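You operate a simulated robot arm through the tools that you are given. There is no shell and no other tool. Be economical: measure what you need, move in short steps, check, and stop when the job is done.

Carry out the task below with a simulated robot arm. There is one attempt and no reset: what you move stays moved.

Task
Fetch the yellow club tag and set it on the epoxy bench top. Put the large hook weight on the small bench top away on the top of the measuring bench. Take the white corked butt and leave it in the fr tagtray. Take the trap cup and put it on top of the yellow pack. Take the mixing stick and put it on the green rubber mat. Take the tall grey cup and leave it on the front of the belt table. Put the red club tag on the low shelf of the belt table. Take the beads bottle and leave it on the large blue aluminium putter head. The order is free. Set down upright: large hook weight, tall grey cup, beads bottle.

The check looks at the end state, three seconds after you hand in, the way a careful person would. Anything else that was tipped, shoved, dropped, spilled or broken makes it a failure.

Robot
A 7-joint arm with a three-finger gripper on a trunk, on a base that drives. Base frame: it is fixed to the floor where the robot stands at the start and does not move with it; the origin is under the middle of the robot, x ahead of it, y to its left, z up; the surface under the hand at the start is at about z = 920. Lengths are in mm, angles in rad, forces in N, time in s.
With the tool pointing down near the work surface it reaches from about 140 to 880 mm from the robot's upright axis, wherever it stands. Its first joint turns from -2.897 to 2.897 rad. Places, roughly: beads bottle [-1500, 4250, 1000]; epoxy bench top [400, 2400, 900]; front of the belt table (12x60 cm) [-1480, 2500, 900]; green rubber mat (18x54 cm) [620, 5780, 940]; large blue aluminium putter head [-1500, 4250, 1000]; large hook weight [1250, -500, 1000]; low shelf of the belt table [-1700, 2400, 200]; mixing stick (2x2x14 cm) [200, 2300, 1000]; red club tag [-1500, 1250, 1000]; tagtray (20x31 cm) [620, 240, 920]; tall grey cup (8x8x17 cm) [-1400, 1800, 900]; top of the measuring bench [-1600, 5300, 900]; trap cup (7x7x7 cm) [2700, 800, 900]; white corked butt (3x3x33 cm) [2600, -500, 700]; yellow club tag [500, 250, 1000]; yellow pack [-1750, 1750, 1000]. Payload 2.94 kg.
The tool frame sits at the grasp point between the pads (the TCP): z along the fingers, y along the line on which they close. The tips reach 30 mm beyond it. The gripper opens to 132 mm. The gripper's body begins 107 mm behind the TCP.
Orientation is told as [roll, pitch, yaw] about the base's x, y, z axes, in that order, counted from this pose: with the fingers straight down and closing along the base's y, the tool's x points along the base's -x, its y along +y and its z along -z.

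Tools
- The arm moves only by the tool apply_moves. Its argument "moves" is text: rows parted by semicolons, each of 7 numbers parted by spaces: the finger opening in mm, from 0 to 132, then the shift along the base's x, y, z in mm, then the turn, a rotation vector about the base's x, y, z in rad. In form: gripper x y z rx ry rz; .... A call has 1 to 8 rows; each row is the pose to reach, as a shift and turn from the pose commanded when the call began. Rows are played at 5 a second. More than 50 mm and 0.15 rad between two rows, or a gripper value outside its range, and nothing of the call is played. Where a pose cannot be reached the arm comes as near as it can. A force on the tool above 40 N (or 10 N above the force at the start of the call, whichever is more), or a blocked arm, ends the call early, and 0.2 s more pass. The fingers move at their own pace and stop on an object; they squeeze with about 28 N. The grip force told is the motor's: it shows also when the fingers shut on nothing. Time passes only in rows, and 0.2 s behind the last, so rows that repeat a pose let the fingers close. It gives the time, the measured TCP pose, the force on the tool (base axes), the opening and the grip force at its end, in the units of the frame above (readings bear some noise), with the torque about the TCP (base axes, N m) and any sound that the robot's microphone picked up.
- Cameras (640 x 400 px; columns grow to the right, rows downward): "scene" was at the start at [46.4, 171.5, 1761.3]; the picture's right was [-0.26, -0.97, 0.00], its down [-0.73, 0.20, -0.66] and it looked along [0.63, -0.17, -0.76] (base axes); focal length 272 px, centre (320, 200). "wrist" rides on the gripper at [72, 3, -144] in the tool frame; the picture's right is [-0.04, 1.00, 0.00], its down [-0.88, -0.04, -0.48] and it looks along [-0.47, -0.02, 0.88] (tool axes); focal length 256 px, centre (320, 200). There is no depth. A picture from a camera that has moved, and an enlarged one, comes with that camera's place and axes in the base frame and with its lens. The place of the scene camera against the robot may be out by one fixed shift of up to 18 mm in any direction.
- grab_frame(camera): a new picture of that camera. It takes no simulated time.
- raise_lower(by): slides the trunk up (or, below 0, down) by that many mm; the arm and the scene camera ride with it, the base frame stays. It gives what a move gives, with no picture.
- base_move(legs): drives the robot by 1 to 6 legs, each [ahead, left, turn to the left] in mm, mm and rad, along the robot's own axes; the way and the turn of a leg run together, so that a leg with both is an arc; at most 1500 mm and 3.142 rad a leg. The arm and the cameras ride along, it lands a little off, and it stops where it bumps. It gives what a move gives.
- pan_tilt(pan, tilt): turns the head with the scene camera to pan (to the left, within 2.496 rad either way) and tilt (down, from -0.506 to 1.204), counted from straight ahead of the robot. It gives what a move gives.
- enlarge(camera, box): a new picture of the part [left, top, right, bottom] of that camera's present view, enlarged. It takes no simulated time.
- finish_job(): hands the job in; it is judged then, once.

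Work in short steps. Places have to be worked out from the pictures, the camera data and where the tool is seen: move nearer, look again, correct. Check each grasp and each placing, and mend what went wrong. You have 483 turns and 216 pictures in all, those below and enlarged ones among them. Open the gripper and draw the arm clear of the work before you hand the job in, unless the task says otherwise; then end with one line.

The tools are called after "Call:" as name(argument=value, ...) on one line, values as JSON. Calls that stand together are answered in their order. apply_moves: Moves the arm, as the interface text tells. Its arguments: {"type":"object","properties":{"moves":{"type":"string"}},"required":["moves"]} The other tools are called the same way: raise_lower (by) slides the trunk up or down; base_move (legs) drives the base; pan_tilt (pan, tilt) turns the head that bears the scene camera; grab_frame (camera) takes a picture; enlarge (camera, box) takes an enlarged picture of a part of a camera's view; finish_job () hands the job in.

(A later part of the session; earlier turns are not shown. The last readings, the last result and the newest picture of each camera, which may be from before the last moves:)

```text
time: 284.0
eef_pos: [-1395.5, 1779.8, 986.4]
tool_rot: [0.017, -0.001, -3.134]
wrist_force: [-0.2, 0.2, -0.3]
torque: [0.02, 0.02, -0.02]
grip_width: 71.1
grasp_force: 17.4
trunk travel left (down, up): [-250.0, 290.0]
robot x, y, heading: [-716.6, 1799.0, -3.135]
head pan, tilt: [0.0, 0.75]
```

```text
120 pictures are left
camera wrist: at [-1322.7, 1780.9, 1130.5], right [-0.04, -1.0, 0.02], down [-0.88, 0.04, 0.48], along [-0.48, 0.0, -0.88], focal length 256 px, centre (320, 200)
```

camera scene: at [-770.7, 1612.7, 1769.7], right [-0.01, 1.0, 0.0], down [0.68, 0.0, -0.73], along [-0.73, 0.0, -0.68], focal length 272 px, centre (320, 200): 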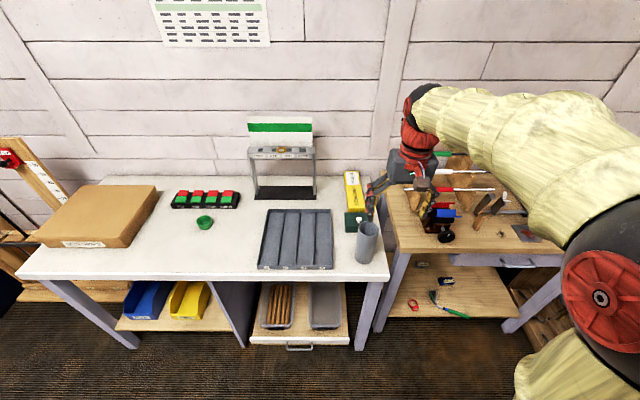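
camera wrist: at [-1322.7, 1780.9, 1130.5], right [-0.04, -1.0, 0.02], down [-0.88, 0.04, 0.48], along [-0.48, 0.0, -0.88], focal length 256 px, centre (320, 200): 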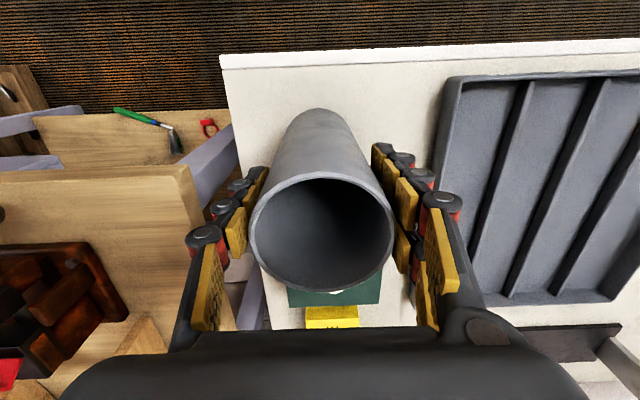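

Call:
apply_moves(moves="50 0 0 0 0 0 0; 50 0 0 0 0 0 0; 50 0 0 15 0 0 0; 50 0 0 40 0 0 0; 50 0 0 80 0 0 0; 50 0 0 120 0 0 0; 50 0 0 160 0 0 0")

Call:
grab_frame(camera="wrist")

Call:
enlarge(camera="scene", box=[320, 130, 580, 290])

```text
time: 285.6
eef_pos: [-1394.9, 1781.4, 1146.8]
tool_rot: [0.017, 0.0, -3.134]
wrist_force: [0.4, -0.6, -1.7]
torque: [0.02, 0.04, -0.05]
grip_width: 71.0
grasp_force: 28.0
trunk travel left (down, up): [-250.0, 290.0]
robot x, y, heading: [-712.1, 1798.7, -3.135]
head pan, tilt: [0.0, 0.75]
```

```text
119 pictures are left
camera wrist: at [-1321.9, 1781.5, 1291.4], right [-0.04, -1.0, 0.02], down [-0.88, 0.04, 0.48], along [-0.48, 0.0, -0.88], focal length 256 px, centre (320, 200)
```

wrist: 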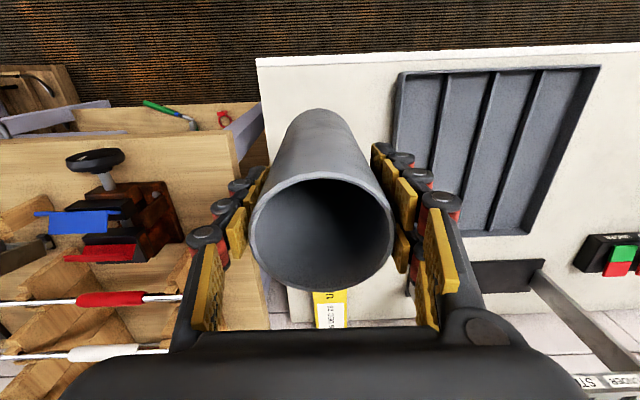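

```text
2.46 times, centred on (450, 210) of scene
camera zoom: at [-768.9, 1612.7, 1769.8], right [-0.01, 1.0, 0.0], down [0.68, 0.0, -0.73], along [-0.73, 0.0, -0.68], focal length 669 px, centre (0, 175)
```

zoom: 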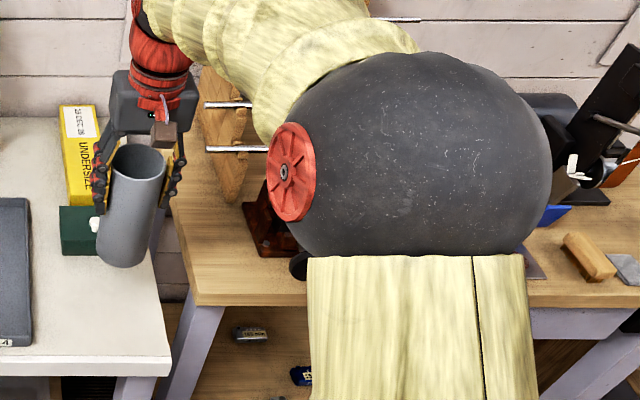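

Cup held. Raise and drive to the belt table front (y≈2270).

Call:
apply_moves(moves="50 30 0 40 0 0 0; 50 60 0 80 0 0 0; 50 90 0 120 0 0 0; 50 120 0 150 0 0 0; 50 150 0 170 0 0 0")

Call:
base_move(legs=[[0, -470, 0]])

Call:
grab_frame(camera="scene")

Call:
grab_frame(camera="wrist")

```text
time: 286.8
eef_pos: [-1244.7, 1779.4, 1315.7]
tool_rot: [0.017, -0.002, -3.134]
wrist_force: [0.0, -0.6, -1.1]
torque: [0.0, 0.01, 0.02]
grip_width: 71.0
grasp_force: 28.0
trunk travel left (down, up): [-250.0, 290.0]
robot x, y, heading: [-716.4, 1801.6, -3.138]
head pan, tilt: [0.0, 0.75]
```

```text
time: 289.6
eef_pos: [-1246.9, 2256.8, 1315.1]
tool_rot: [0.02, 0.001, -3.138]
wrist_force: [-0.4, 0.5, -1.0]
torque: [-0.03, 0.02, -0.02]
grip_width: 70.9
grasp_force: 28.0
trunk travel left (down, up): [-250.0, 290.0]
robot x, y, heading: [-721.5, 2275.4, -3.143]
head pan, tilt: [0.0, 0.75]
```

```text
117 pictures are left
camera scene: at [-772.2, 2088.4, 1769.8], right [0.0, 1.0, 0.0], down [0.68, 0.0, -0.73], along [-0.73, 0.0, -0.68], focal length 272 px, centre (320, 200)
```

scene: 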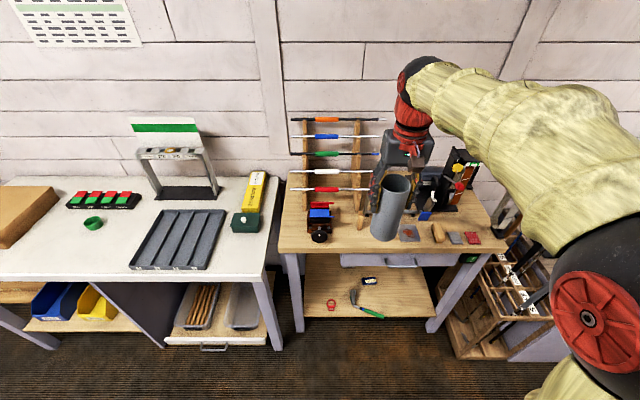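

```text
116 pictures are left
camera wrist: at [-1174.2, 2257.2, 1459.6], right [-0.04, -1.0, 0.02], down [-0.88, 0.04, 0.48], along [-0.48, 0.0, -0.88], focal length 256 px, centre (320, 200)
```

wrist: 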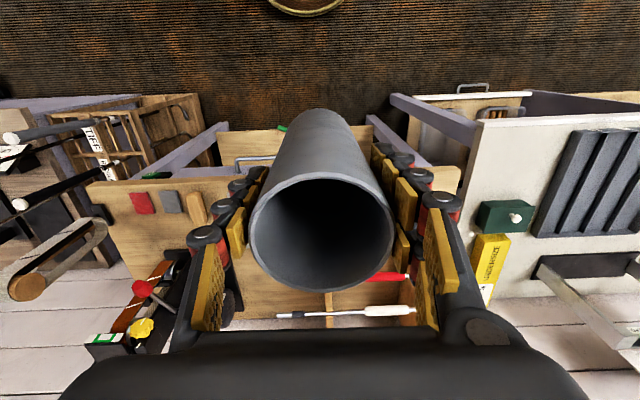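

Call:
enlarge(camera="scene", box=[270, 170, 510, 290])

```text
2.67 times, centred on (390, 230) of scene
camera zoom: at [-772.2, 2088.4, 1769.8], right [0.0, 1.0, 0.0], down [0.68, 0.0, -0.73], along [-0.73, 0.0, -0.68], focal length 725 px, centre (133, 120)
```

zoom: 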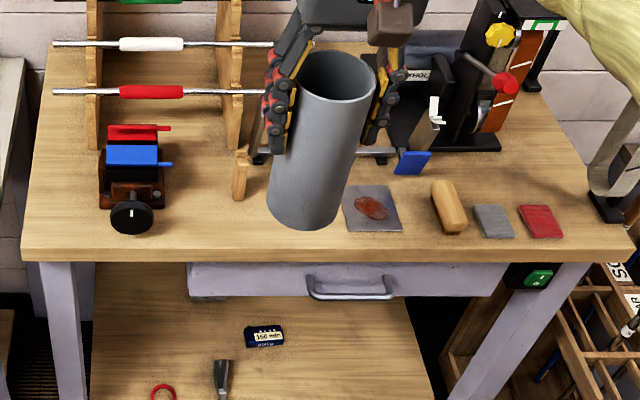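

Free spot on the front strip near (-1485,2330). Move over it and lower.

Call:
apply_moves(moves="50 -40 12 0 0 0 0; 50 -80 24 0 0 0 0; 50 -120 36 -10 0 0 0; 50 -160 48 -30 0 0 0; 50 -200 60 -60 0 0 0; 50 -225 70 -100 0 0 0; 50 -238 73 -140 0 0 0; 50 -238 73 -180 0 0 0")

Call:
apply_moves(moves="50 0 0 -35 0 0 0; 50 0 0 -70 0 0 0")

Call:
enlarge(camera="scene", box=[270, 150, 510, 290])

Call:
grab_frame(camera="wrist")

```text
refused: row 5 steps farther than a row can; nothing moved
```

```text
time: 290.2
eef_pos: [-1246.2, 2254.9, 1246.1]
tool_rot: [0.019, 0.0, -3.138]
wrist_force: [-0.1, 0.5, -1.2]
torque: [0.03, -0.01, 0.02]
grip_width: 70.9
grasp_force: 27.2
trunk travel left (down, up): [-250.0, 290.0]
robot x, y, heading: [-717.1, 2279.1, -3.143]
head pan, tilt: [0.0, 0.75]
```

```text
2.67 times, centred on (390, 220) of scene
camera zoom: at [-772.5, 2087.9, 1769.7], right [0.0, 1.0, 0.0], down [0.68, 0.0, -0.73], along [-0.73, 0.0, -0.68], focal length 725 px, centre (133, 147)
```

zoom: 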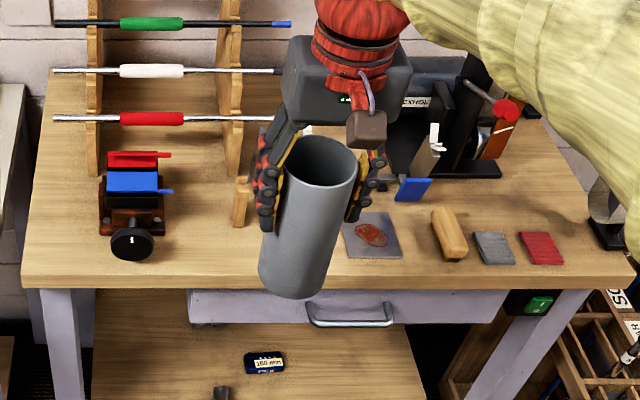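

```text
113 pictures are left
camera wrist: at [-1174.4, 2256.2, 1389.9], right [-0.04, -1.0, 0.02], down [-0.88, 0.04, 0.48], along [-0.48, 0.0, -0.88], focal length 256 px, centre (320, 200)
```

wrist: 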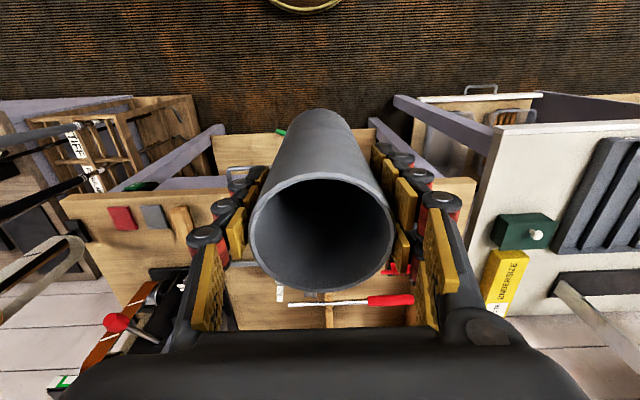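

Front edge x≈-1420, top z≈875. Move over (-1485,2330) in smaller steps.

Call:
apply_moves(moves="50 -40 12 0 0 0 0; 50 -80 24 0 0 0 0; 50 -120 36 -10 0 0 0; 50 -155 48 -30 0 0 0; 50 -190 58 -60 0 0 0; 50 -215 66 -95 0 0 0; 50 -239 73 -130 0 0 0; 50 -239 73 -175 0 0 0")

Call:
enlarge(camera="scene", box=[270, 150, 510, 290])

Call:
grab_frame(camera="wrist")

```text
time: 292.0
eef_pos: [-1488.5, 2328.9, 1069.6]
tool_rot: [0.017, -0.001, -3.137]
wrist_force: [0.4, 0.3, -1.3]
torque: [-0.03, -0.04, -0.02]
grip_width: 71.2
grasp_force: 28.0
trunk travel left (down, up): [-250.0, 290.0]
robot x, y, heading: [-718.3, 2274.0, -3.14]
head pan, tilt: [0.0, 0.75]
```

```text
2.67 times, centred on (390, 220) of scene
camera zoom: at [-773.3, 2088.0, 1769.7], right [0.0, 1.0, 0.0], down [0.68, 0.0, -0.73], along [-0.73, 0.0, -0.68], focal length 725 px, centre (133, 147)
```

zoom: 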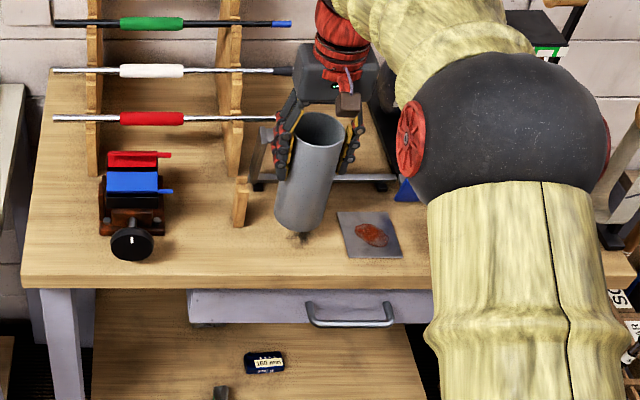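

```text
111 pictures are left
camera wrist: at [-1415.6, 2330.3, 1213.6], right [-0.04, -1.0, 0.02], down [-0.88, 0.04, 0.48], along [-0.48, 0.0, -0.88], focal length 256 px, centre (320, 200)
```

wrist: 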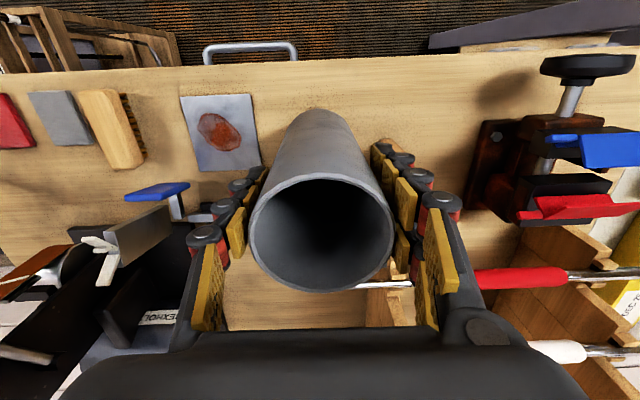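

Spot is clear. Lower to contact.

Call:
apply_moves(moves="50 0 0 -30 0 0 0; 50 0 0 -55 0 0 0; 50 0 0 -65 0 0 0; 50 0 0 -71 0 0 0; 50 0 0 -77 0 0 0; 50 0 0 -83 0 0 0; 50 0 0 -89 0 0 0; 50 0 0 -95 0 0 0")

```text
time: 293.7
eef_pos: [-1490.0, 2330.6, 987.7]
tool_rot: [0.015, -0.011, -3.139]
wrist_force: [-1.1, 0.5, 9.8]
torque: [0.33, 0.1, 0.01]
grip_width: 71.4
grasp_force: 28.6
trunk travel left (down, up): [-250.0, 290.0]
robot x, y, heading: [-722.8, 2277.3, -3.139]
head pan, tilt: [0.0, 0.75]
stopped in row 8: the force on the tool passed its limit at 44 N (the readings are from after the stop); the commanded pose is now the measured one
```

Contact. Open and rise straight up.

Call:
apply_moves(moves="85 0 0 0 0 0 0; 100 0 0 0 0 0 0; 110 0 0 0 0 0 0; 110 0 0 20 0 0 0; 110 0 0 60 0 0 0; 110 0 0 105 0 0 0; 110 0 0 150 0 0 0; 110 0 0 195 0 0 0")

Call:
grab_frame(camera="wrist")

```text
time: 295.5
eef_pos: [-1488.5, 2329.0, 1180.0]
tool_rot: [0.017, -0.004, -3.138]
wrist_force: [0.4, 0.4, -1.1]
torque: [0.0, 0.02, 0.0]
grip_width: 110.2
grasp_force: 0.1
trunk travel left (down, up): [-250.0, 290.0]
robot x, y, heading: [-722.3, 2277.8, -3.145]
head pan, tilt: [0.0, 0.75]
```

```text
110 pictures are left
camera wrist: at [-1413.8, 2329.8, 1323.9], right [-0.04, -1.0, 0.02], down [-0.88, 0.04, 0.48], along [-0.48, 0.0, -0.88], focal length 256 px, centre (320, 200)
```

wrist: 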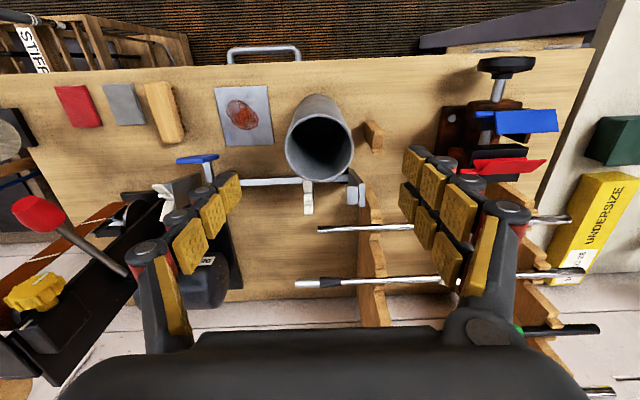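

Cup stands upright. Now retract and drive along to the putter area (y≈4250).

Call:
apply_moves(moves="110 20 0 40 0 0 0; 110 50 0 75 0 0 0; 110 90 -5 100 0 0 0; 110 130 -10 120 0 0 0; 110 170 -20 130 0 0 0; 110 210 -30 130 0 0 0; 110 250 -40 130 0 0 0")

Call:
base_move(legs=[[-60, 0, 0], [0, -1000, 0], [0, -900, 0]])

Call:
grab_frame(camera="scene")

```text
time: 297.1
eef_pos: [-1238.6, 2288.8, 1310.1]
tool_rot: [0.018, -0.006, -3.138]
wrist_force: [-0.6, -0.5, 1.3]
torque: [0.01, 0.04, -0.01]
grip_width: 109.6
grasp_force: 0.1
trunk travel left (down, up): [-250.0, 290.0]
robot x, y, heading: [-721.8, 2277.1, -3.144]
head pan, tilt: [0.0, 0.75]
```

```text
time: 307.2
eef_pos: [-1181.8, 4182.8, 1309.4]
tool_rot: [0.018, -0.006, -3.142]
wrist_force: [0.5, -0.2, 0.5]
torque: [-0.01, -0.01, 0.01]
grip_width: 110.1
grasp_force: 0.0
trunk travel left (down, up): [-250.0, 290.0]
robot x, y, heading: [-661.1, 4170.0, 3.141]
head pan, tilt: [0.0, 0.75]
```

```text
109 pictures are left
camera scene: at [-715.0, 3978.6, 1769.8], right [0.0, 1.0, 0.0], down [0.68, 0.0, -0.73], along [-0.73, 0.0, -0.68], focal length 272 px, centre (320, 200)
```

scene: 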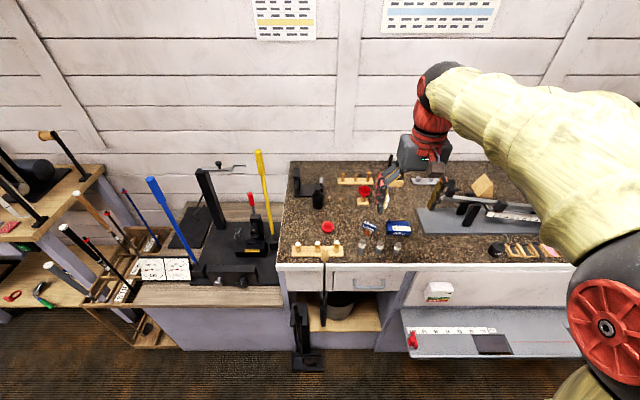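

Call:
enlarge(camera="scene", box=[280, 160, 460, 270])

Call:
grab_frame(camera="wrist")

```text
3.56 times, centred on (370, 215) of scene
camera zoom: at [-715.0, 3978.6, 1769.8], right [0.0, 1.0, 0.0], down [0.68, 0.0, -0.73], along [-0.73, 0.0, -0.68], focal length 967 px, centre (142, 147)
```

zoom: 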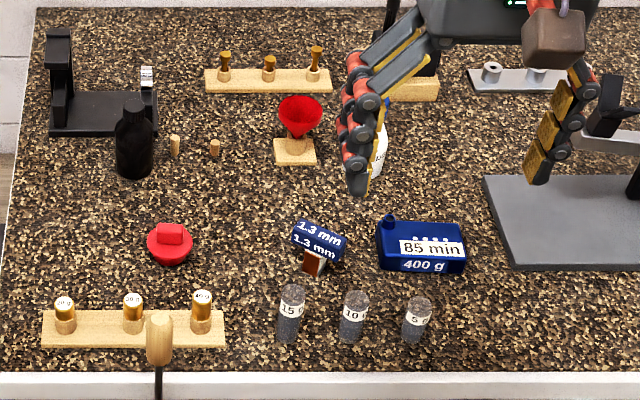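

```text
107 pictures are left
camera wrist: at [-1108.1, 4182.0, 1454.0], right [-0.04, -1.0, 0.02], down [-0.88, 0.05, 0.48], along [-0.48, 0.01, -0.88], focal length 256 px, centre (320, 200)
```

wrist: 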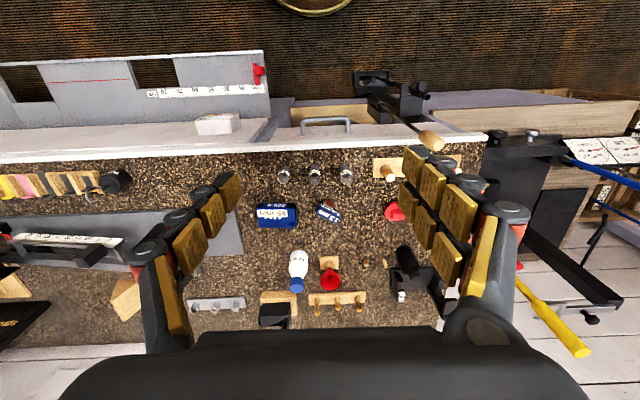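

Call:
enlarge(camera="wrist", box=[230, 150, 430, 320])

```text
2.35 times, centred on (330, 235) of wrist
camera zoom: at [-1108.1, 4182.0, 1454.0], right [-0.04, -1.0, 0.02], down [-0.88, 0.05, 0.48], along [-0.48, 0.01, -0.88], focal length 602 px, centre (296, 118)
```

zoom: 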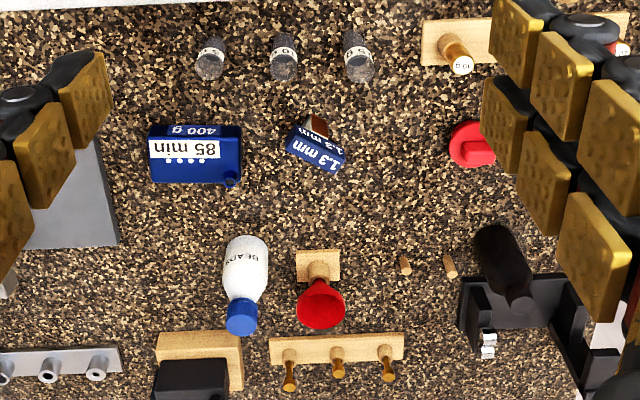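

The white bottle labelled BEADS is at about (-1580,4255); the larger blue block ("85 min / 400 g") at about (-1432,4293) is the large putter head. A ledge protrudes at x≈-1127, so I stop at x≈-800.

Call:
base_move(legs=[[0, -90, 0], [135, 0, 0]])

Call:
apply_moves(moves="80 -40 -3 -10 0 0 0; 80 -80 -6 -25 0 0 0; 80 -115 -10 -50 0 0 0; 80 -145 -14 -80 0 0 0; 80 -150 -18 -115 0 0 0")

Call:
grab_frame(camera="wrist")

Call:
grab_frame(camera="scene")

```text
time: 309.2
eef_pos: [-1317.9, 4272.1, 1308.9]
tool_rot: [0.017, -0.003, 3.142]
wrist_force: [0.1, -0.4, 0.1]
torque: [-0.01, -0.05, -0.05]
grip_width: 109.9
grasp_force: 0.1
trunk travel left (down, up): [-250.0, 290.0]
robot x, y, heading: [-801.5, 4255.7, 3.137]
head pan, tilt: [0.0, 0.75]
```

```text
time: 310.4
eef_pos: [-1469.7, 4254.7, 1193.2]
tool_rot: [0.017, -0.006, 3.14]
wrist_force: [-1.2, -0.7, 0.3]
torque: [0.02, -0.07, 0.01]
grip_width: 79.9
grasp_force: 0.0
trunk travel left (down, up): [-250.0, 290.0]
robot x, y, heading: [-800.0, 4259.6, 3.14]
head pan, tilt: [0.0, 0.75]
```

```text
105 pictures are left
camera wrist: at [-1395.4, 4255.0, 1337.8], right [-0.05, -1.0, 0.02], down [-0.88, 0.05, 0.48], along [-0.48, 0.01, -0.88], focal length 256 px, centre (320, 200)
```

wrist: 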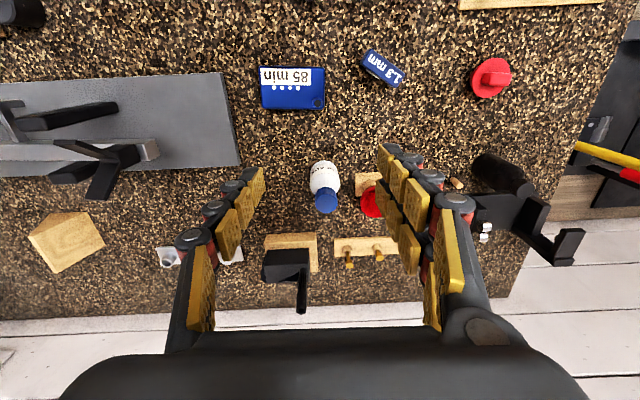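

```text
104 pictures are left
camera scene: at [-851.7, 4068.3, 1769.7], right [0.0, 1.0, 0.0], down [0.68, 0.0, -0.73], along [-0.73, 0.0, -0.68], focal length 272 px, centre (320, 200)
```

scene: 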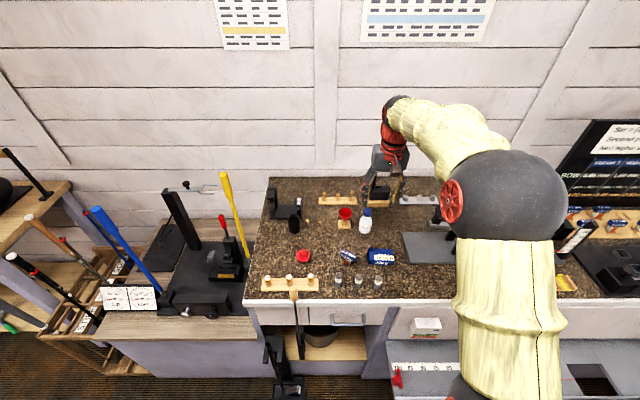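

Call:
enlarge(camera="wrist", box=[230, 40, 410, 230])

Call:
enlarge(camera="scene", box=[320, 200, 420, 290])

```text
2.11 times, centred on (320, 135) of wrist
camera zoom: at [-1395.4, 4255.0, 1337.8], right [-0.05, -1.0, 0.02], down [-0.88, 0.05, 0.48], along [-0.48, 0.01, -0.88], focal length 539 px, centre (320, 337)
```

zoom: 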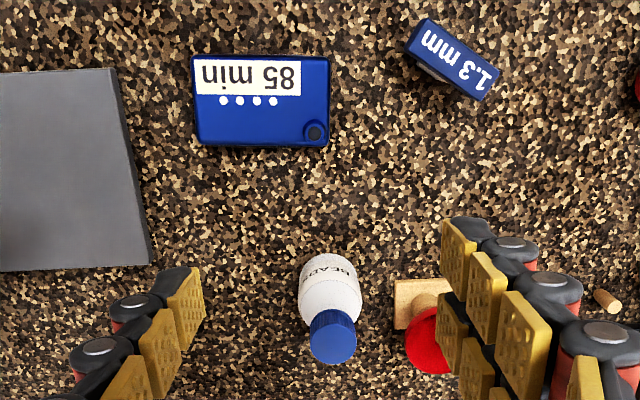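

```text
4.44 times, centred on (370, 245) of scene
camera zoom: at [-851.7, 4068.3, 1769.7], right [0.0, 1.0, 0.0], down [0.68, 0.0, -0.73], along [-0.73, 0.0, -0.68], focal length 1208 px, centre (98, 0)
```

zoom: 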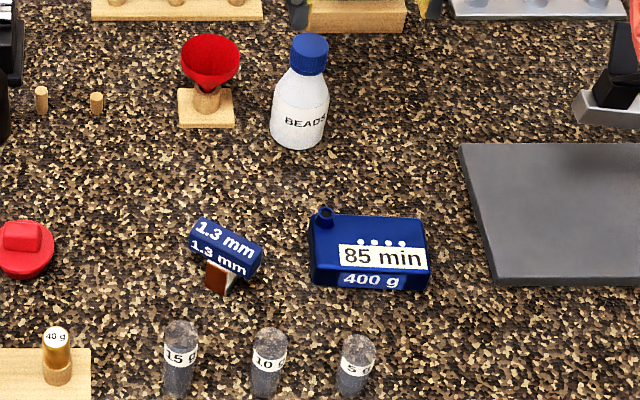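

Putter head top is flat (~95×65 mm) with a stub at one corner; target (-1428,4300). To keep a finger away from the funnel, I yaw +0.6 rad while moving above the bottle.

Call:
apply_moves(moves="80 -25 -1 0 0 0 0.12; 80 -50 -2 0 0 0 0.24; 80 -75 -3 -10 0 0 0.36; 80 -95 -4 -25 0 0 0.48; 80 -106 -5 -45 0 0 0.6; 80 -106 -5 -80 0 0 0.6")

Call:
grab_frame(camera="wrist")

```text
time: 311.8
eef_pos: [-1574.5, 4250.3, 1113.2]
tool_rot: [0.018, -0.005, -2.542]
wrist_force: [-0.3, -0.3, 0.3]
torque: [0.0, 0.01, -0.01]
grip_width: 79.9
grasp_force: 0.0
trunk travel left (down, up): [-250.0, 290.0]
robot x, y, heading: [-799.4, 4258.1, 3.139]
head pan, tilt: [0.0, 0.75]
```

```text
101 pictures are left
camera wrist: at [-1513.5, 4291.3, 1258.1], right [0.53, -0.85, 0.02], down [-0.75, -0.46, 0.48], along [-0.4, -0.27, -0.88], focal length 256 px, centre (320, 200)
```

wrist: 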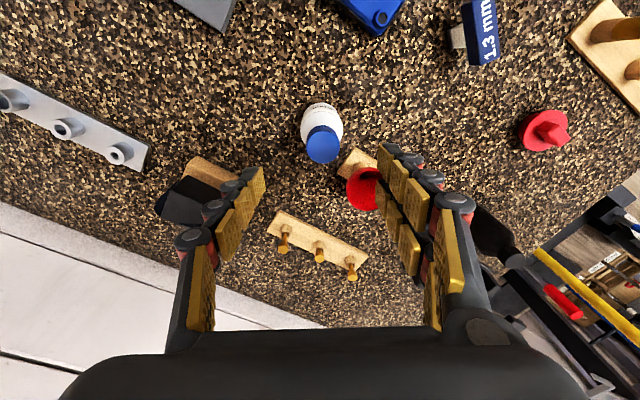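

Aligned: bottle at (-1571,4246), funnel well clear. Descend and grasp.

Call:
apply_moves(moves="76 3 -4 -45 0 0 0; 76 3 -4 -90 0 0 0; 76 3 -4 -135 0 0 0; 76 3 -4 -175 0 0 0; 76 3 -4 -175 0 0 0")

Call:
grab_frame(camera="wrist")

```text
time: 313.0
eef_pos: [-1570.3, 4248.2, 944.6]
tool_rot: [0.01, -0.011, -2.544]
wrist_force: [2.9, 4.8, 31.3]
torque: [0.19, -0.29, -0.06]
grip_width: 83.4
grasp_force: 7.3
trunk travel left (down, up): [-250.0, 290.0]
robot x, y, heading: [-798.9, 4256.1, 3.142]
head pan, tilt: [0.0, 0.75]
```

```text
100 pictures are left
camera wrist: at [-1508.2, 4289.0, 1088.5], right [0.53, -0.85, 0.01], down [-0.75, -0.45, 0.49], along [-0.41, -0.27, -0.87], focal length 256 px, centre (320, 200)
```

wrist: 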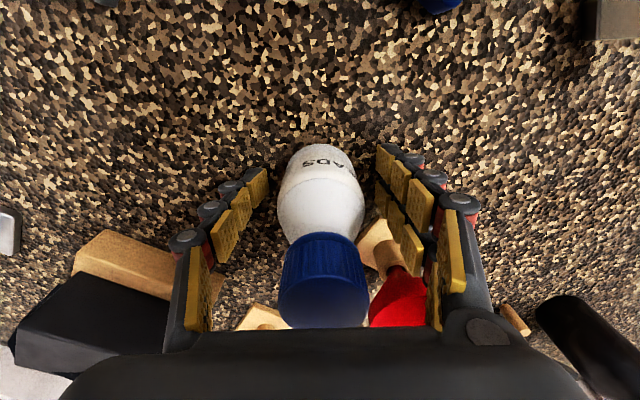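

Fingertips touch the bench (z≈914). Raise 14 mm and close.

Call:
apply_moves(moves="76 0 0 14 0 0 0; 60 0 0 14 0 0 0; 40 0 0 14 0 0 0; 30 0 0 14 0 0 0; 30 0 0 14 0 0 0; 30 0 0 14 0 0 0")

```text
time: 314.4
eef_pos: [-1570.5, 4245.4, 953.2]
tool_rot: [0.016, -0.005, -2.544]
wrist_force: [1.0, -0.6, 0.1]
torque: [0.0, 0.02, 0.01]
grip_width: 46.3
grasp_force: 28.2
trunk travel left (down, up): [-250.0, 290.0]
robot x, y, heading: [-799.0, 4257.9, 3.136]
head pan, tilt: [0.0, 0.75]
```

Gripped. Lift and move over the putter head.

Call:
apply_moves(moves="30 0 0 40 0 0 0; 30 0 0 85 0 0 0; 30 5 2 110 0 0 0; 30 40 15 110 0 0 0; 30 75 28 110 0 0 0; 30 110 41 110 0 0 0; 30 142 54 110 0 0 0")

Call:
grab_frame(camera="wrist")

Call:
enlarge(camera="scene", box=[320, 180, 420, 290])

```text
time: 316.0
eef_pos: [-1427.6, 4300.0, 1063.4]
tool_rot: [0.019, -0.004, -2.544]
wrist_force: [0.3, 0.4, -0.3]
torque: [0.0, 0.0, -0.01]
grip_width: 46.2
grasp_force: 28.1
trunk travel left (down, up): [-250.0, 290.0]
robot x, y, heading: [-798.7, 4253.0, 3.136]
head pan, tilt: [0.0, 0.75]
```

```text
99 pictures are left
camera wrist: at [-1367.2, 4341.3, 1207.6], right [0.53, -0.85, 0.02], down [-0.75, -0.46, 0.48], along [-0.4, -0.27, -0.88], focal length 256 px, centre (320, 200)
```

wrist: 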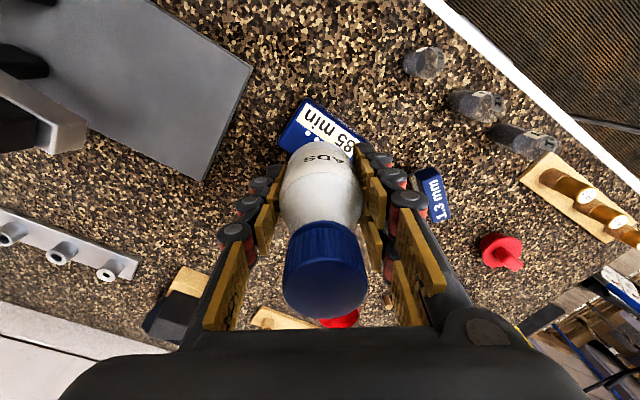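

```text
3.64 times, centred on (370, 235) of scene
camera zoom: at [-850.7, 4068.6, 1769.8], right [0.0, 1.0, 0.0], down [0.68, 0.0, -0.73], along [-0.73, 0.0, -0.68], focal length 989 px, centre (138, 73)
```

zoom: 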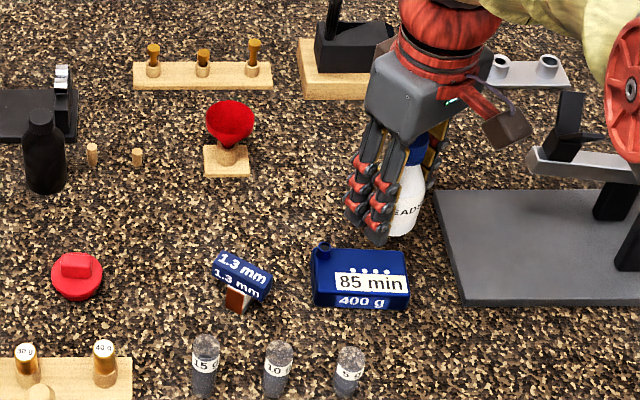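

The bottle is over the putter head; small correction (−5 in y), then lower to contact.

Call:
apply_moves(moves="30 -1 -5 -35 0 0 0; 30 -1 -5 -65 0 0 0; 30 -1 -5 -76 0 0 0; 30 -1 -5 -82 0 0 0; 30 -1 -5 -87 0 0 0; 30 -1 -5 -92 0 0 0; 30 -1 -5 -97 0 0 0; 30 -1 -5 -102 0 0 0")

```text
time: 317.4
eef_pos: [-1432.9, 4295.1, 978.2]
tool_rot: [0.012, -0.015, -2.545]
wrist_force: [1.7, 0.6, 12.2]
torque: [0.18, -0.13, -0.05]
grip_width: 46.1
grasp_force: 28.0
trunk travel left (down, up): [-250.0, 290.0]
robot x, y, heading: [-799.4, 4253.1, 3.139]
head pan, tilt: [0.0, 0.75]
stopped in row 7: the force on the tool passed its limit at 46 N (the readings are from after the stop); the commanded pose is now the measured one
```

Call:
apply_moves(moves="50 0 0 1 0 0 0; 60 0 0 1 0 0 0; 72 0 0 1 0 0 0; 72 0 0 1 0 0 0; 72 0 0 30 0 0 0; 72 0 0 75 0 0 0; 72 0 0 120 0 0 0; 72 0 0 165 0 0 0")

Call:
grab_frame(camera="wrist")

Call:
enlarge(camera="scene", box=[320, 180, 420, 290])

```text
time: 319.2
eef_pos: [-1429.9, 4295.1, 1142.0]
tool_rot: [0.014, -0.011, -2.543]
wrist_force: [1.0, -0.9, 0.5]
torque: [-0.01, 0.04, -0.04]
grip_width: 72.0
grasp_force: 0.0
trunk travel left (down, up): [-250.0, 290.0]
robot x, y, heading: [-794.8, 4255.4, 3.139]
head pan, tilt: [0.0, 0.75]
```

```text
97 pictures are left
camera wrist: at [-1368.7, 4336.3, 1285.4], right [0.53, -0.85, 0.01], down [-0.75, -0.46, 0.48], along [-0.4, -0.27, -0.88], focal length 256 px, centre (320, 200)
```

wrist: 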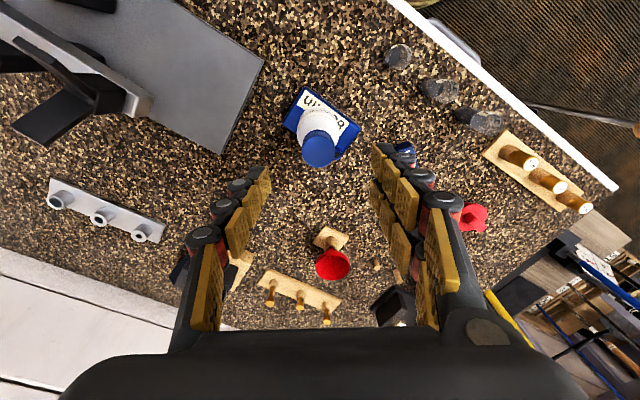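

```text
3.64 times, centred on (370, 235) of scene
camera zoom: at [-850.6, 4068.4, 1769.8], right [0.0, 1.0, 0.0], down [0.68, 0.0, -0.73], along [-0.73, 0.0, -0.68], focal length 989 px, centre (138, 73)
```

zoom: 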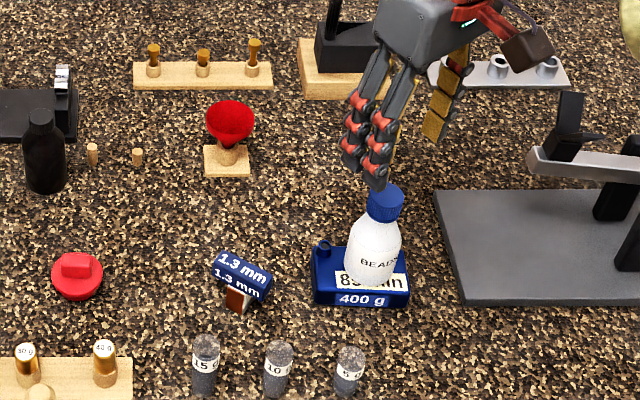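

Bottle stands on the putter head. Before leaving, I look at the measuring bench (to the right) for a free spot.

Call:
apply_moves(moves="72 40 0 40 0 0 -0.12; 72 80 0 80 0 0 -0.24; 72 110 0 115 0 0 -0.36; 72 135 0 140 0 0 -0.48; 72 160 0 160 0 0 -0.6")

Call:
pan_tilt(pan=-0.8, tilt=0.6)

Call:
grab_frame(camera="scene")

```text
refused: row 1 steps farther than a row can; nothing moved
```

```text
time: 320.4
eef_pos: [-1431.9, 4294.8, 1140.5]
tool_rot: [0.011, -0.009, -2.543]
wrist_force: [-0.2, 0.3, -0.3]
torque: [0.0, -0.01, 0.01]
grip_width: 72.1
grasp_force: 0.2
trunk travel left (down, up): [-250.0, 290.0]
robot x, y, heading: [-800.6, 4256.3, 3.135]
head pan, tilt: [-0.799, 0.6]
```

```text
95 pictures are left
camera scene: at [-829.9, 4131.7, 1782.6], right [0.72, 0.7, 0.0], down [0.39, -0.41, -0.82], along [-0.57, 0.59, -0.57], focal length 272 px, centre (320, 200)
```

scene: 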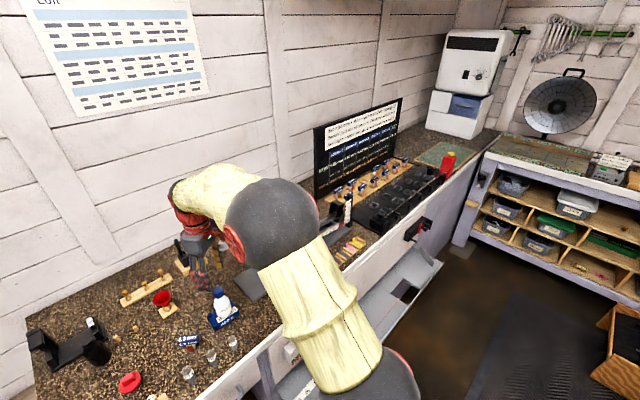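

Call:
enlarge(camera="scene", box=[310, 120, 500, 270])

Call:
apply_moves(moves="72 25 0 30 0 0 -0.12; 72 50 0 60 0 0 -0.24; 72 75 0 90 0 0 -0.36; 72 100 0 120 0 0 -0.48; 72 125 0 145 0 0 -0.6; 72 160 0 170 0 0 -0.6")

```text
2.67 times, centred on (405, 195) of scene
camera zoom: at [-829.9, 4131.7, 1782.6], right [0.72, 0.7, 0.0], down [0.39, -0.41, -0.82], along [-0.57, 0.59, -0.57], focal length 725 px, centre (93, 213)
```

zoom: 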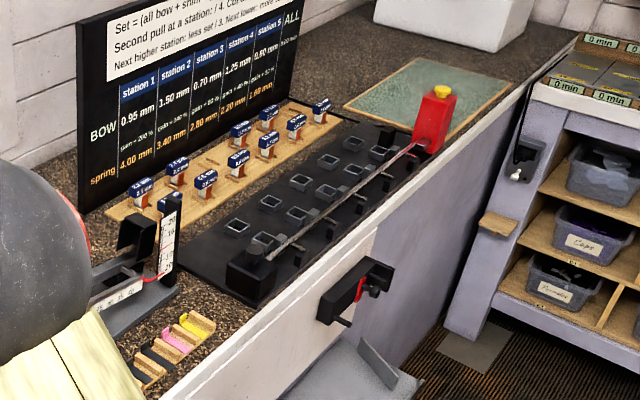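

```text
time: 321.8
eef_pos: [-1271.3, 4293.7, 1309.9]
tool_rot: [0.012, -0.01, 3.14]
wrist_force: [-0.1, -0.3, 0.4]
torque: [-0.02, 0.01, 0.05]
grip_width: 71.9
grasp_force: 0.1
trunk travel left (down, up): [-250.0, 290.0]
robot x, y, heading: [-797.4, 4258.6, 3.143]
head pan, tilt: [-0.799, 0.6]
```

The counter is one long top; I'll use the open spot where the bottle stood for the weight. Now drive back east for the trap cup.

Call:
base_move(legs=[[0, 900, 0], [-1500, 0, 0], [-1050, 0, 0], [0, 1300, 0], [0, 1250, 0], [0, 0, 3.14]])

Call:
pan_tilt(pan=0.0, tilt=0.75)

Call:
grab_frame(camera="scene")

```text
time: 358.0
eef_pos: [2198.4, 749.0, 1309.9]
tool_rot: [0.011, -0.01, 0.015]
wrist_force: [0.5, 0.1, -0.1]
torque: [0.02, 0.01, 0.0]
grip_width: 71.8
grasp_force: 0.1
trunk travel left (down, up): [-250.0, 290.0]
robot x, y, heading: [1725.8, 776.3, 0.011]
head pan, tilt: [-0.799, 0.6]
```

```text
time: 359.1
eef_pos: [2197.4, 746.9, 1309.8]
tool_rot: [0.013, -0.01, 0.012]
wrist_force: [-0.1, -0.7, 0.8]
torque: [0.0, 0.05, -0.02]
grip_width: 71.9
grasp_force: 0.0
trunk travel left (down, up): [-250.0, 290.0]
robot x, y, heading: [1725.7, 779.4, 0.012]
head pan, tilt: [0.0, 0.75]
```

```text
93 pictures are left
camera scene: at [1774.6, 969.6, 1769.8], right [0.01, -1.0, 0.0], down [-0.68, -0.01, -0.73], along [0.73, 0.01, -0.68], focal length 272 px, centre (320, 200)
```

scene: 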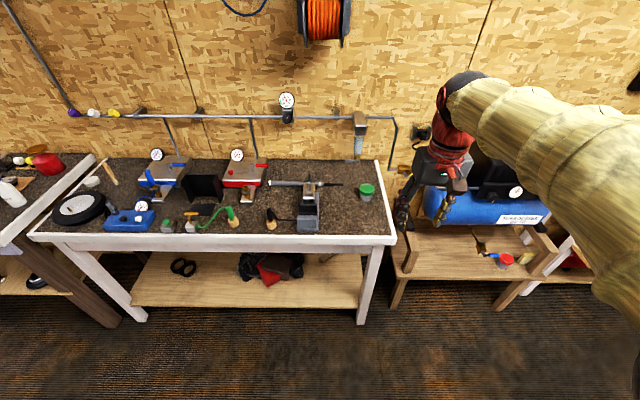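

Call:
enlarge(camera="scene", box=[320, 100, 420, 230])

```text
3.08 times, centred on (370, 165) of scene
camera zoom: at [1774.6, 969.6, 1769.8], right [0.01, -1.0, 0.0], down [-0.68, -0.01, -0.73], along [0.73, 0.01, -0.68], focal length 837 px, centre (166, 308)
```

zoom: 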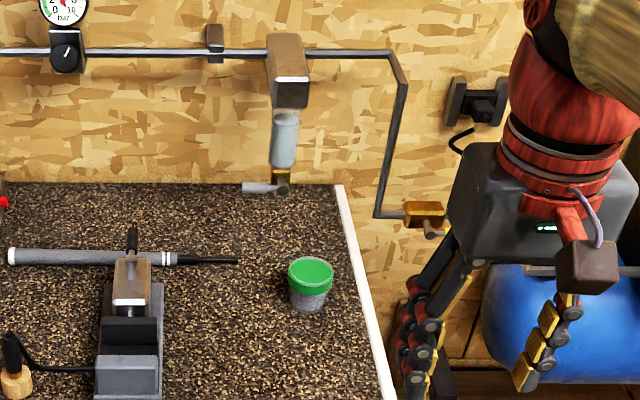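

Green-lidded trap cup at about (2724,761). Drive closer.

Call:
base_move(legs=[[370, 0, -0.012]])

Call:
apply_moves(moves="110 20 3 -40 0 0 0; 110 40 6 -80 0 0 0; 110 60 9 -115 0 0 0; 110 75 12 -145 0 0 0")

Call:
grab_frame(camera="wrist")

```text
time: 361.5
eef_pos: [2566.6, 744.0, 1309.3]
tool_rot: [0.012, -0.011, -0.001]
wrist_force: [0.2, 0.5, 0.5]
torque: [0.02, 0.05, 0.02]
grip_width: 71.8
grasp_force: 0.0
trunk travel left (down, up): [-250.0, 290.0]
robot x, y, heading: [2090.8, 781.6, 0.005]
head pan, tilt: [0.0, 0.75]
```

```text
time: 362.5
eef_pos: [2642.1, 756.4, 1163.8]
tool_rot: [0.011, -0.013, -0.002]
wrist_force: [0.4, 0.7, -0.1]
torque: [0.0, 0.03, -0.01]
grip_width: 109.7
grasp_force: 0.0
trunk travel left (down, up): [-250.0, 290.0]
robot x, y, heading: [2094.8, 777.5, 0.003]
head pan, tilt: [0.0, 0.75]
```

```text
91 pictures are left
camera wrist: at [2568.8, 758.6, 1307.1], right [0.04, 1.0, 0.01], down [0.87, -0.04, 0.48], along [0.48, -0.01, -0.87], focal length 256 px, centre (320, 200)
```

wrist: 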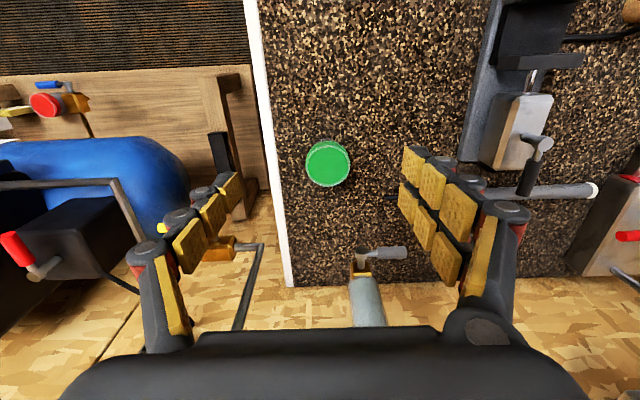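

Call:
apply_moves(moves="110 26 6 -20 0 0 0; 110 52 12 -50 0 0 0; 110 52 12 -70 0 0 0")

Call:
grab_frame(camera="wrist")

```text
time: 363.3
eef_pos: [2694.2, 767.5, 1093.8]
tool_rot: [0.011, -0.011, 0.001]
wrist_force: [-0.2, 1.2, 0.4]
torque: [-0.02, 0.01, -0.01]
grip_width: 109.8
grasp_force: 0.1
trunk travel left (down, up): [-250.0, 290.0]
robot x, y, heading: [2093.0, 779.2, -0.003]
head pan, tilt: [0.0, 0.75]
```

```text
90 pictures are left
camera wrist: at [2620.0, 770.4, 1237.6], right [0.04, 1.0, 0.01], down [0.87, -0.04, 0.48], along [0.48, -0.01, -0.87], focal length 256 px, centre (320, 200)
```

wrist: 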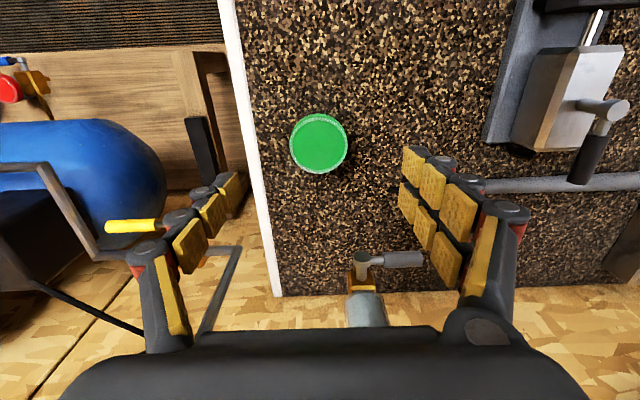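

Lid size suggests lid top z≈930 and cup centre ≈(2710,768). Descend carefully.

Call:
apply_moves(moves="110 16 0 -40 0 0 0; 110 16 0 -80 0 0 0; 110 16 0 -120 0 0 0; 110 16 0 -155 0 0 0")

Call:
grab_frame(camera="wrist")

```text
time: 364.3
eef_pos: [2709.8, 767.9, 939.4]
tool_rot: [0.011, -0.011, -0.001]
wrist_force: [-0.2, -0.2, 0.1]
torque: [-0.02, 0.04, 0.02]
grip_width: 110.4
grasp_force: 0.0
trunk travel left (down, up): [-250.0, 290.0]
robot x, y, heading: [2091.4, 781.2, 0.002]
head pan, tilt: [0.0, 0.75]
```

```text
89 pictures are left
camera wrist: at [2636.7, 770.1, 1082.7], right [0.04, 1.0, 0.01], down [0.87, -0.04, 0.48], along [0.48, -0.01, -0.87], focal length 256 px, centre (320, 200)
```

wrist: 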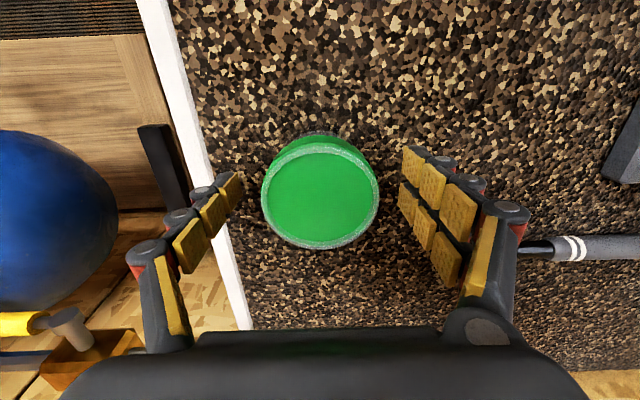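

Call:
apply_moves(moves="100 -2 0 -12 0 0 0; 100 -2 0 -25 0 0 0; 70 -2 0 -25 0 0 0; 50 -2 0 -25 0 0 0; 50 -2 0 -25 0 0 0; 50 -2 0 -25 0 0 0; 50 -2 0 -25 0 0 0; 50 -2 0 -25 0 0 0")

```text
time: 365.3
eef_pos: [2709.4, 765.2, 924.3]
tool_rot: [0.012, -0.026, 0.002]
wrist_force: [-15.2, -19.8, 47.2]
torque: [-2.74, 0.71, -0.38]
grip_width: 88.9
grasp_force: 20.6
trunk travel left (down, up): [-250.0, 290.0]
robot x, y, heading: [2089.7, 781.0, -0.001]
head pan, tilt: [0.0, 0.75]
stopped in row 4: the force on the tool passed its limit at 44 N (the readings are from after the stop); the commanded pose is now the measured one
```

Fingertip on the −y side hit something (bench's white edging). Raise 12 mm and check.

Call:
apply_moves(moves="89 0 0 6 0 0 0; 89 0 2 12 0 0 0")

Call:
grab_frame(camera="wrist")

```text
time: 365.9
eef_pos: [2709.1, 771.7, 928.7]
tool_rot: [0.014, -0.013, 0.004]
wrist_force: [0.8, -0.9, -0.3]
torque: [0.04, 0.03, -0.02]
grip_width: 89.1
grasp_force: 0.1
trunk travel left (down, up): [-250.0, 290.0]
robot x, y, heading: [2090.1, 775.3, -0.008]
head pan, tilt: [0.0, 0.75]
```

```text
88 pictures are left
camera wrist: at [2635.1, 772.9, 1071.9], right [0.04, 1.0, 0.01], down [0.87, -0.04, 0.49], along [0.49, -0.01, -0.87], focal length 256 px, centre (320, 200)
```

wrist: 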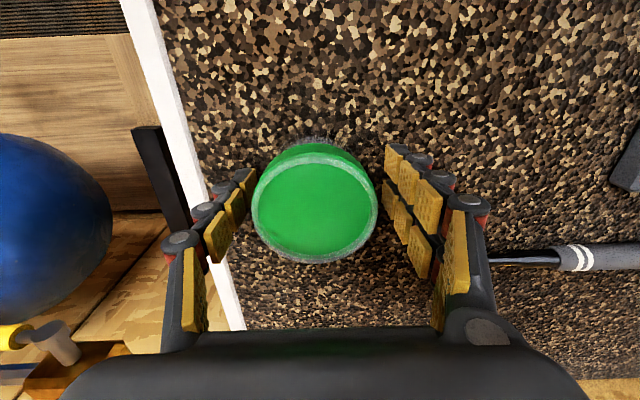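

Clearance regained; close here.

Call:
apply_moves(moves="60 0 0 1 0 0 0; 50 0 0 1 0 0 0; 50 0 0 1 0 0 0; 50 0 0 1 0 0 0; 50 0 0 1 0 0 0")

Call:
grab_frame(camera="wrist")

```text
time: 367.1
eef_pos: [2709.7, 770.0, 930.8]
tool_rot: [0.012, -0.017, 0.001]
wrist_force: [-0.4, -0.6, -0.8]
torque: [0.0, 0.01, -0.01]
grip_width: 59.9
grasp_force: 28.0
trunk travel left (down, up): [-250.0, 290.0]
robot x, y, heading: [2087.3, 776.8, 0.004]
head pan, tilt: [0.0, 0.75]
```

```text
87 pictures are left
camera wrist: at [2635.5, 772.4, 1073.9], right [0.04, 1.0, 0.01], down [0.87, -0.04, 0.49], along [0.49, -0.01, -0.87], focal length 256 px, centre (320, 200)
```

wrist: 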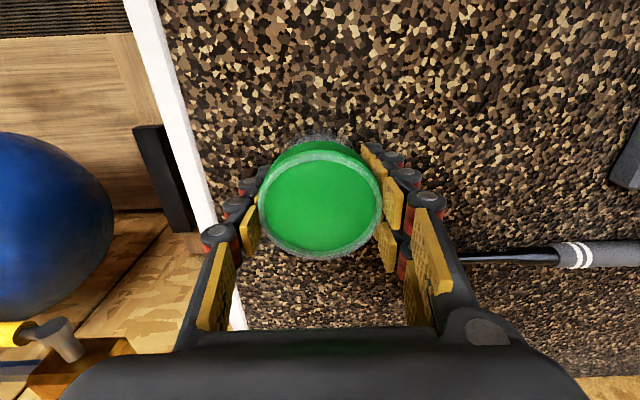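

Gripped (60 mm body). Lift and retract.

Call:
apply_moves(moves="50 0 0 25 0 0 0; 50 0 0 65 0 0 0; 50 -10 0 110 0 0 0; 50 -30 0 150 0 0 0; 50 -55 0 190 0 0 0; 50 -85 0 230 0 0 0; 50 -120 0 260 0 0 0; 50 -160 0 285 0 0 0")

Call:
grab_frame(camera="wrist")

```text
time: 368.9
eef_pos: [2548.2, 769.0, 1216.0]
tool_rot: [0.01, -0.015, 0.001]
wrist_force: [-0.1, -0.4, -0.1]
torque: [-0.01, -0.02, 0.01]
grip_width: 59.7
grasp_force: 28.1
trunk travel left (down, up): [-250.0, 290.0]
robot x, y, heading: [2092.6, 783.3, -0.004]
head pan, tilt: [0.0, 0.75]
```

```text
86 pictures are left
camera wrist: at [2474.3, 772.0, 1359.0], right [0.04, 1.0, 0.01], down [0.87, -0.04, 0.49], along [0.49, -0.01, -0.87], focal length 256 px, centre (320, 200)
```

wrist: 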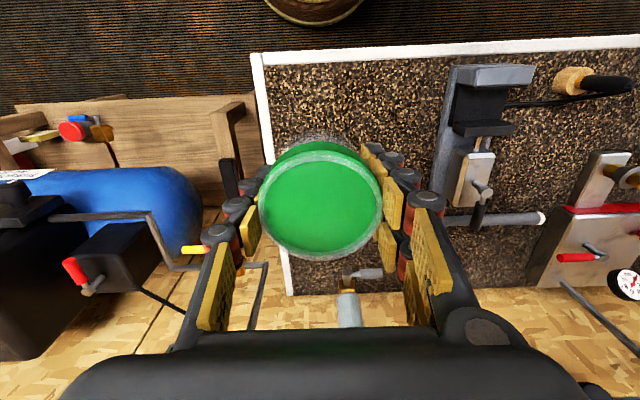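

Held. Drive round to the white bench with the yellow pack.

Call:
base_move(legs=[[-380, 0, 0], [0, 720, 0], [0, 0, 3.14], [1400, 0, 0], [960, 0, 0], [0, -260, 0]])

Call:
grab_frame(camera="scene")

```text
time: 394.7
eef_pos: [-1085.4, 1839.3, 1214.4]
tool_rot: [0.014, -0.017, 3.122]
wrist_force: [-0.2, 0.6, 0.1]
torque: [-0.03, 0.02, 0.01]
grip_width: 58.5
grasp_force: 28.0
trunk travel left (down, up): [-250.0, 290.0]
robot x, y, heading: [-627.5, 1818.9, 3.121]
head pan, tilt: [0.0, 0.75]
```

```text
85 pictures are left
camera scene: at [-684.1, 1633.1, 1769.8], right [0.02, 1.0, 0.0], down [0.68, -0.01, -0.73], along [-0.73, 0.01, -0.68], focal length 272 px, centre (320, 200)
```

scene: 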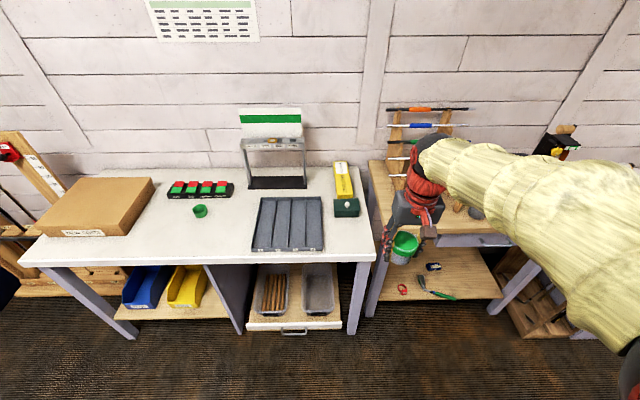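

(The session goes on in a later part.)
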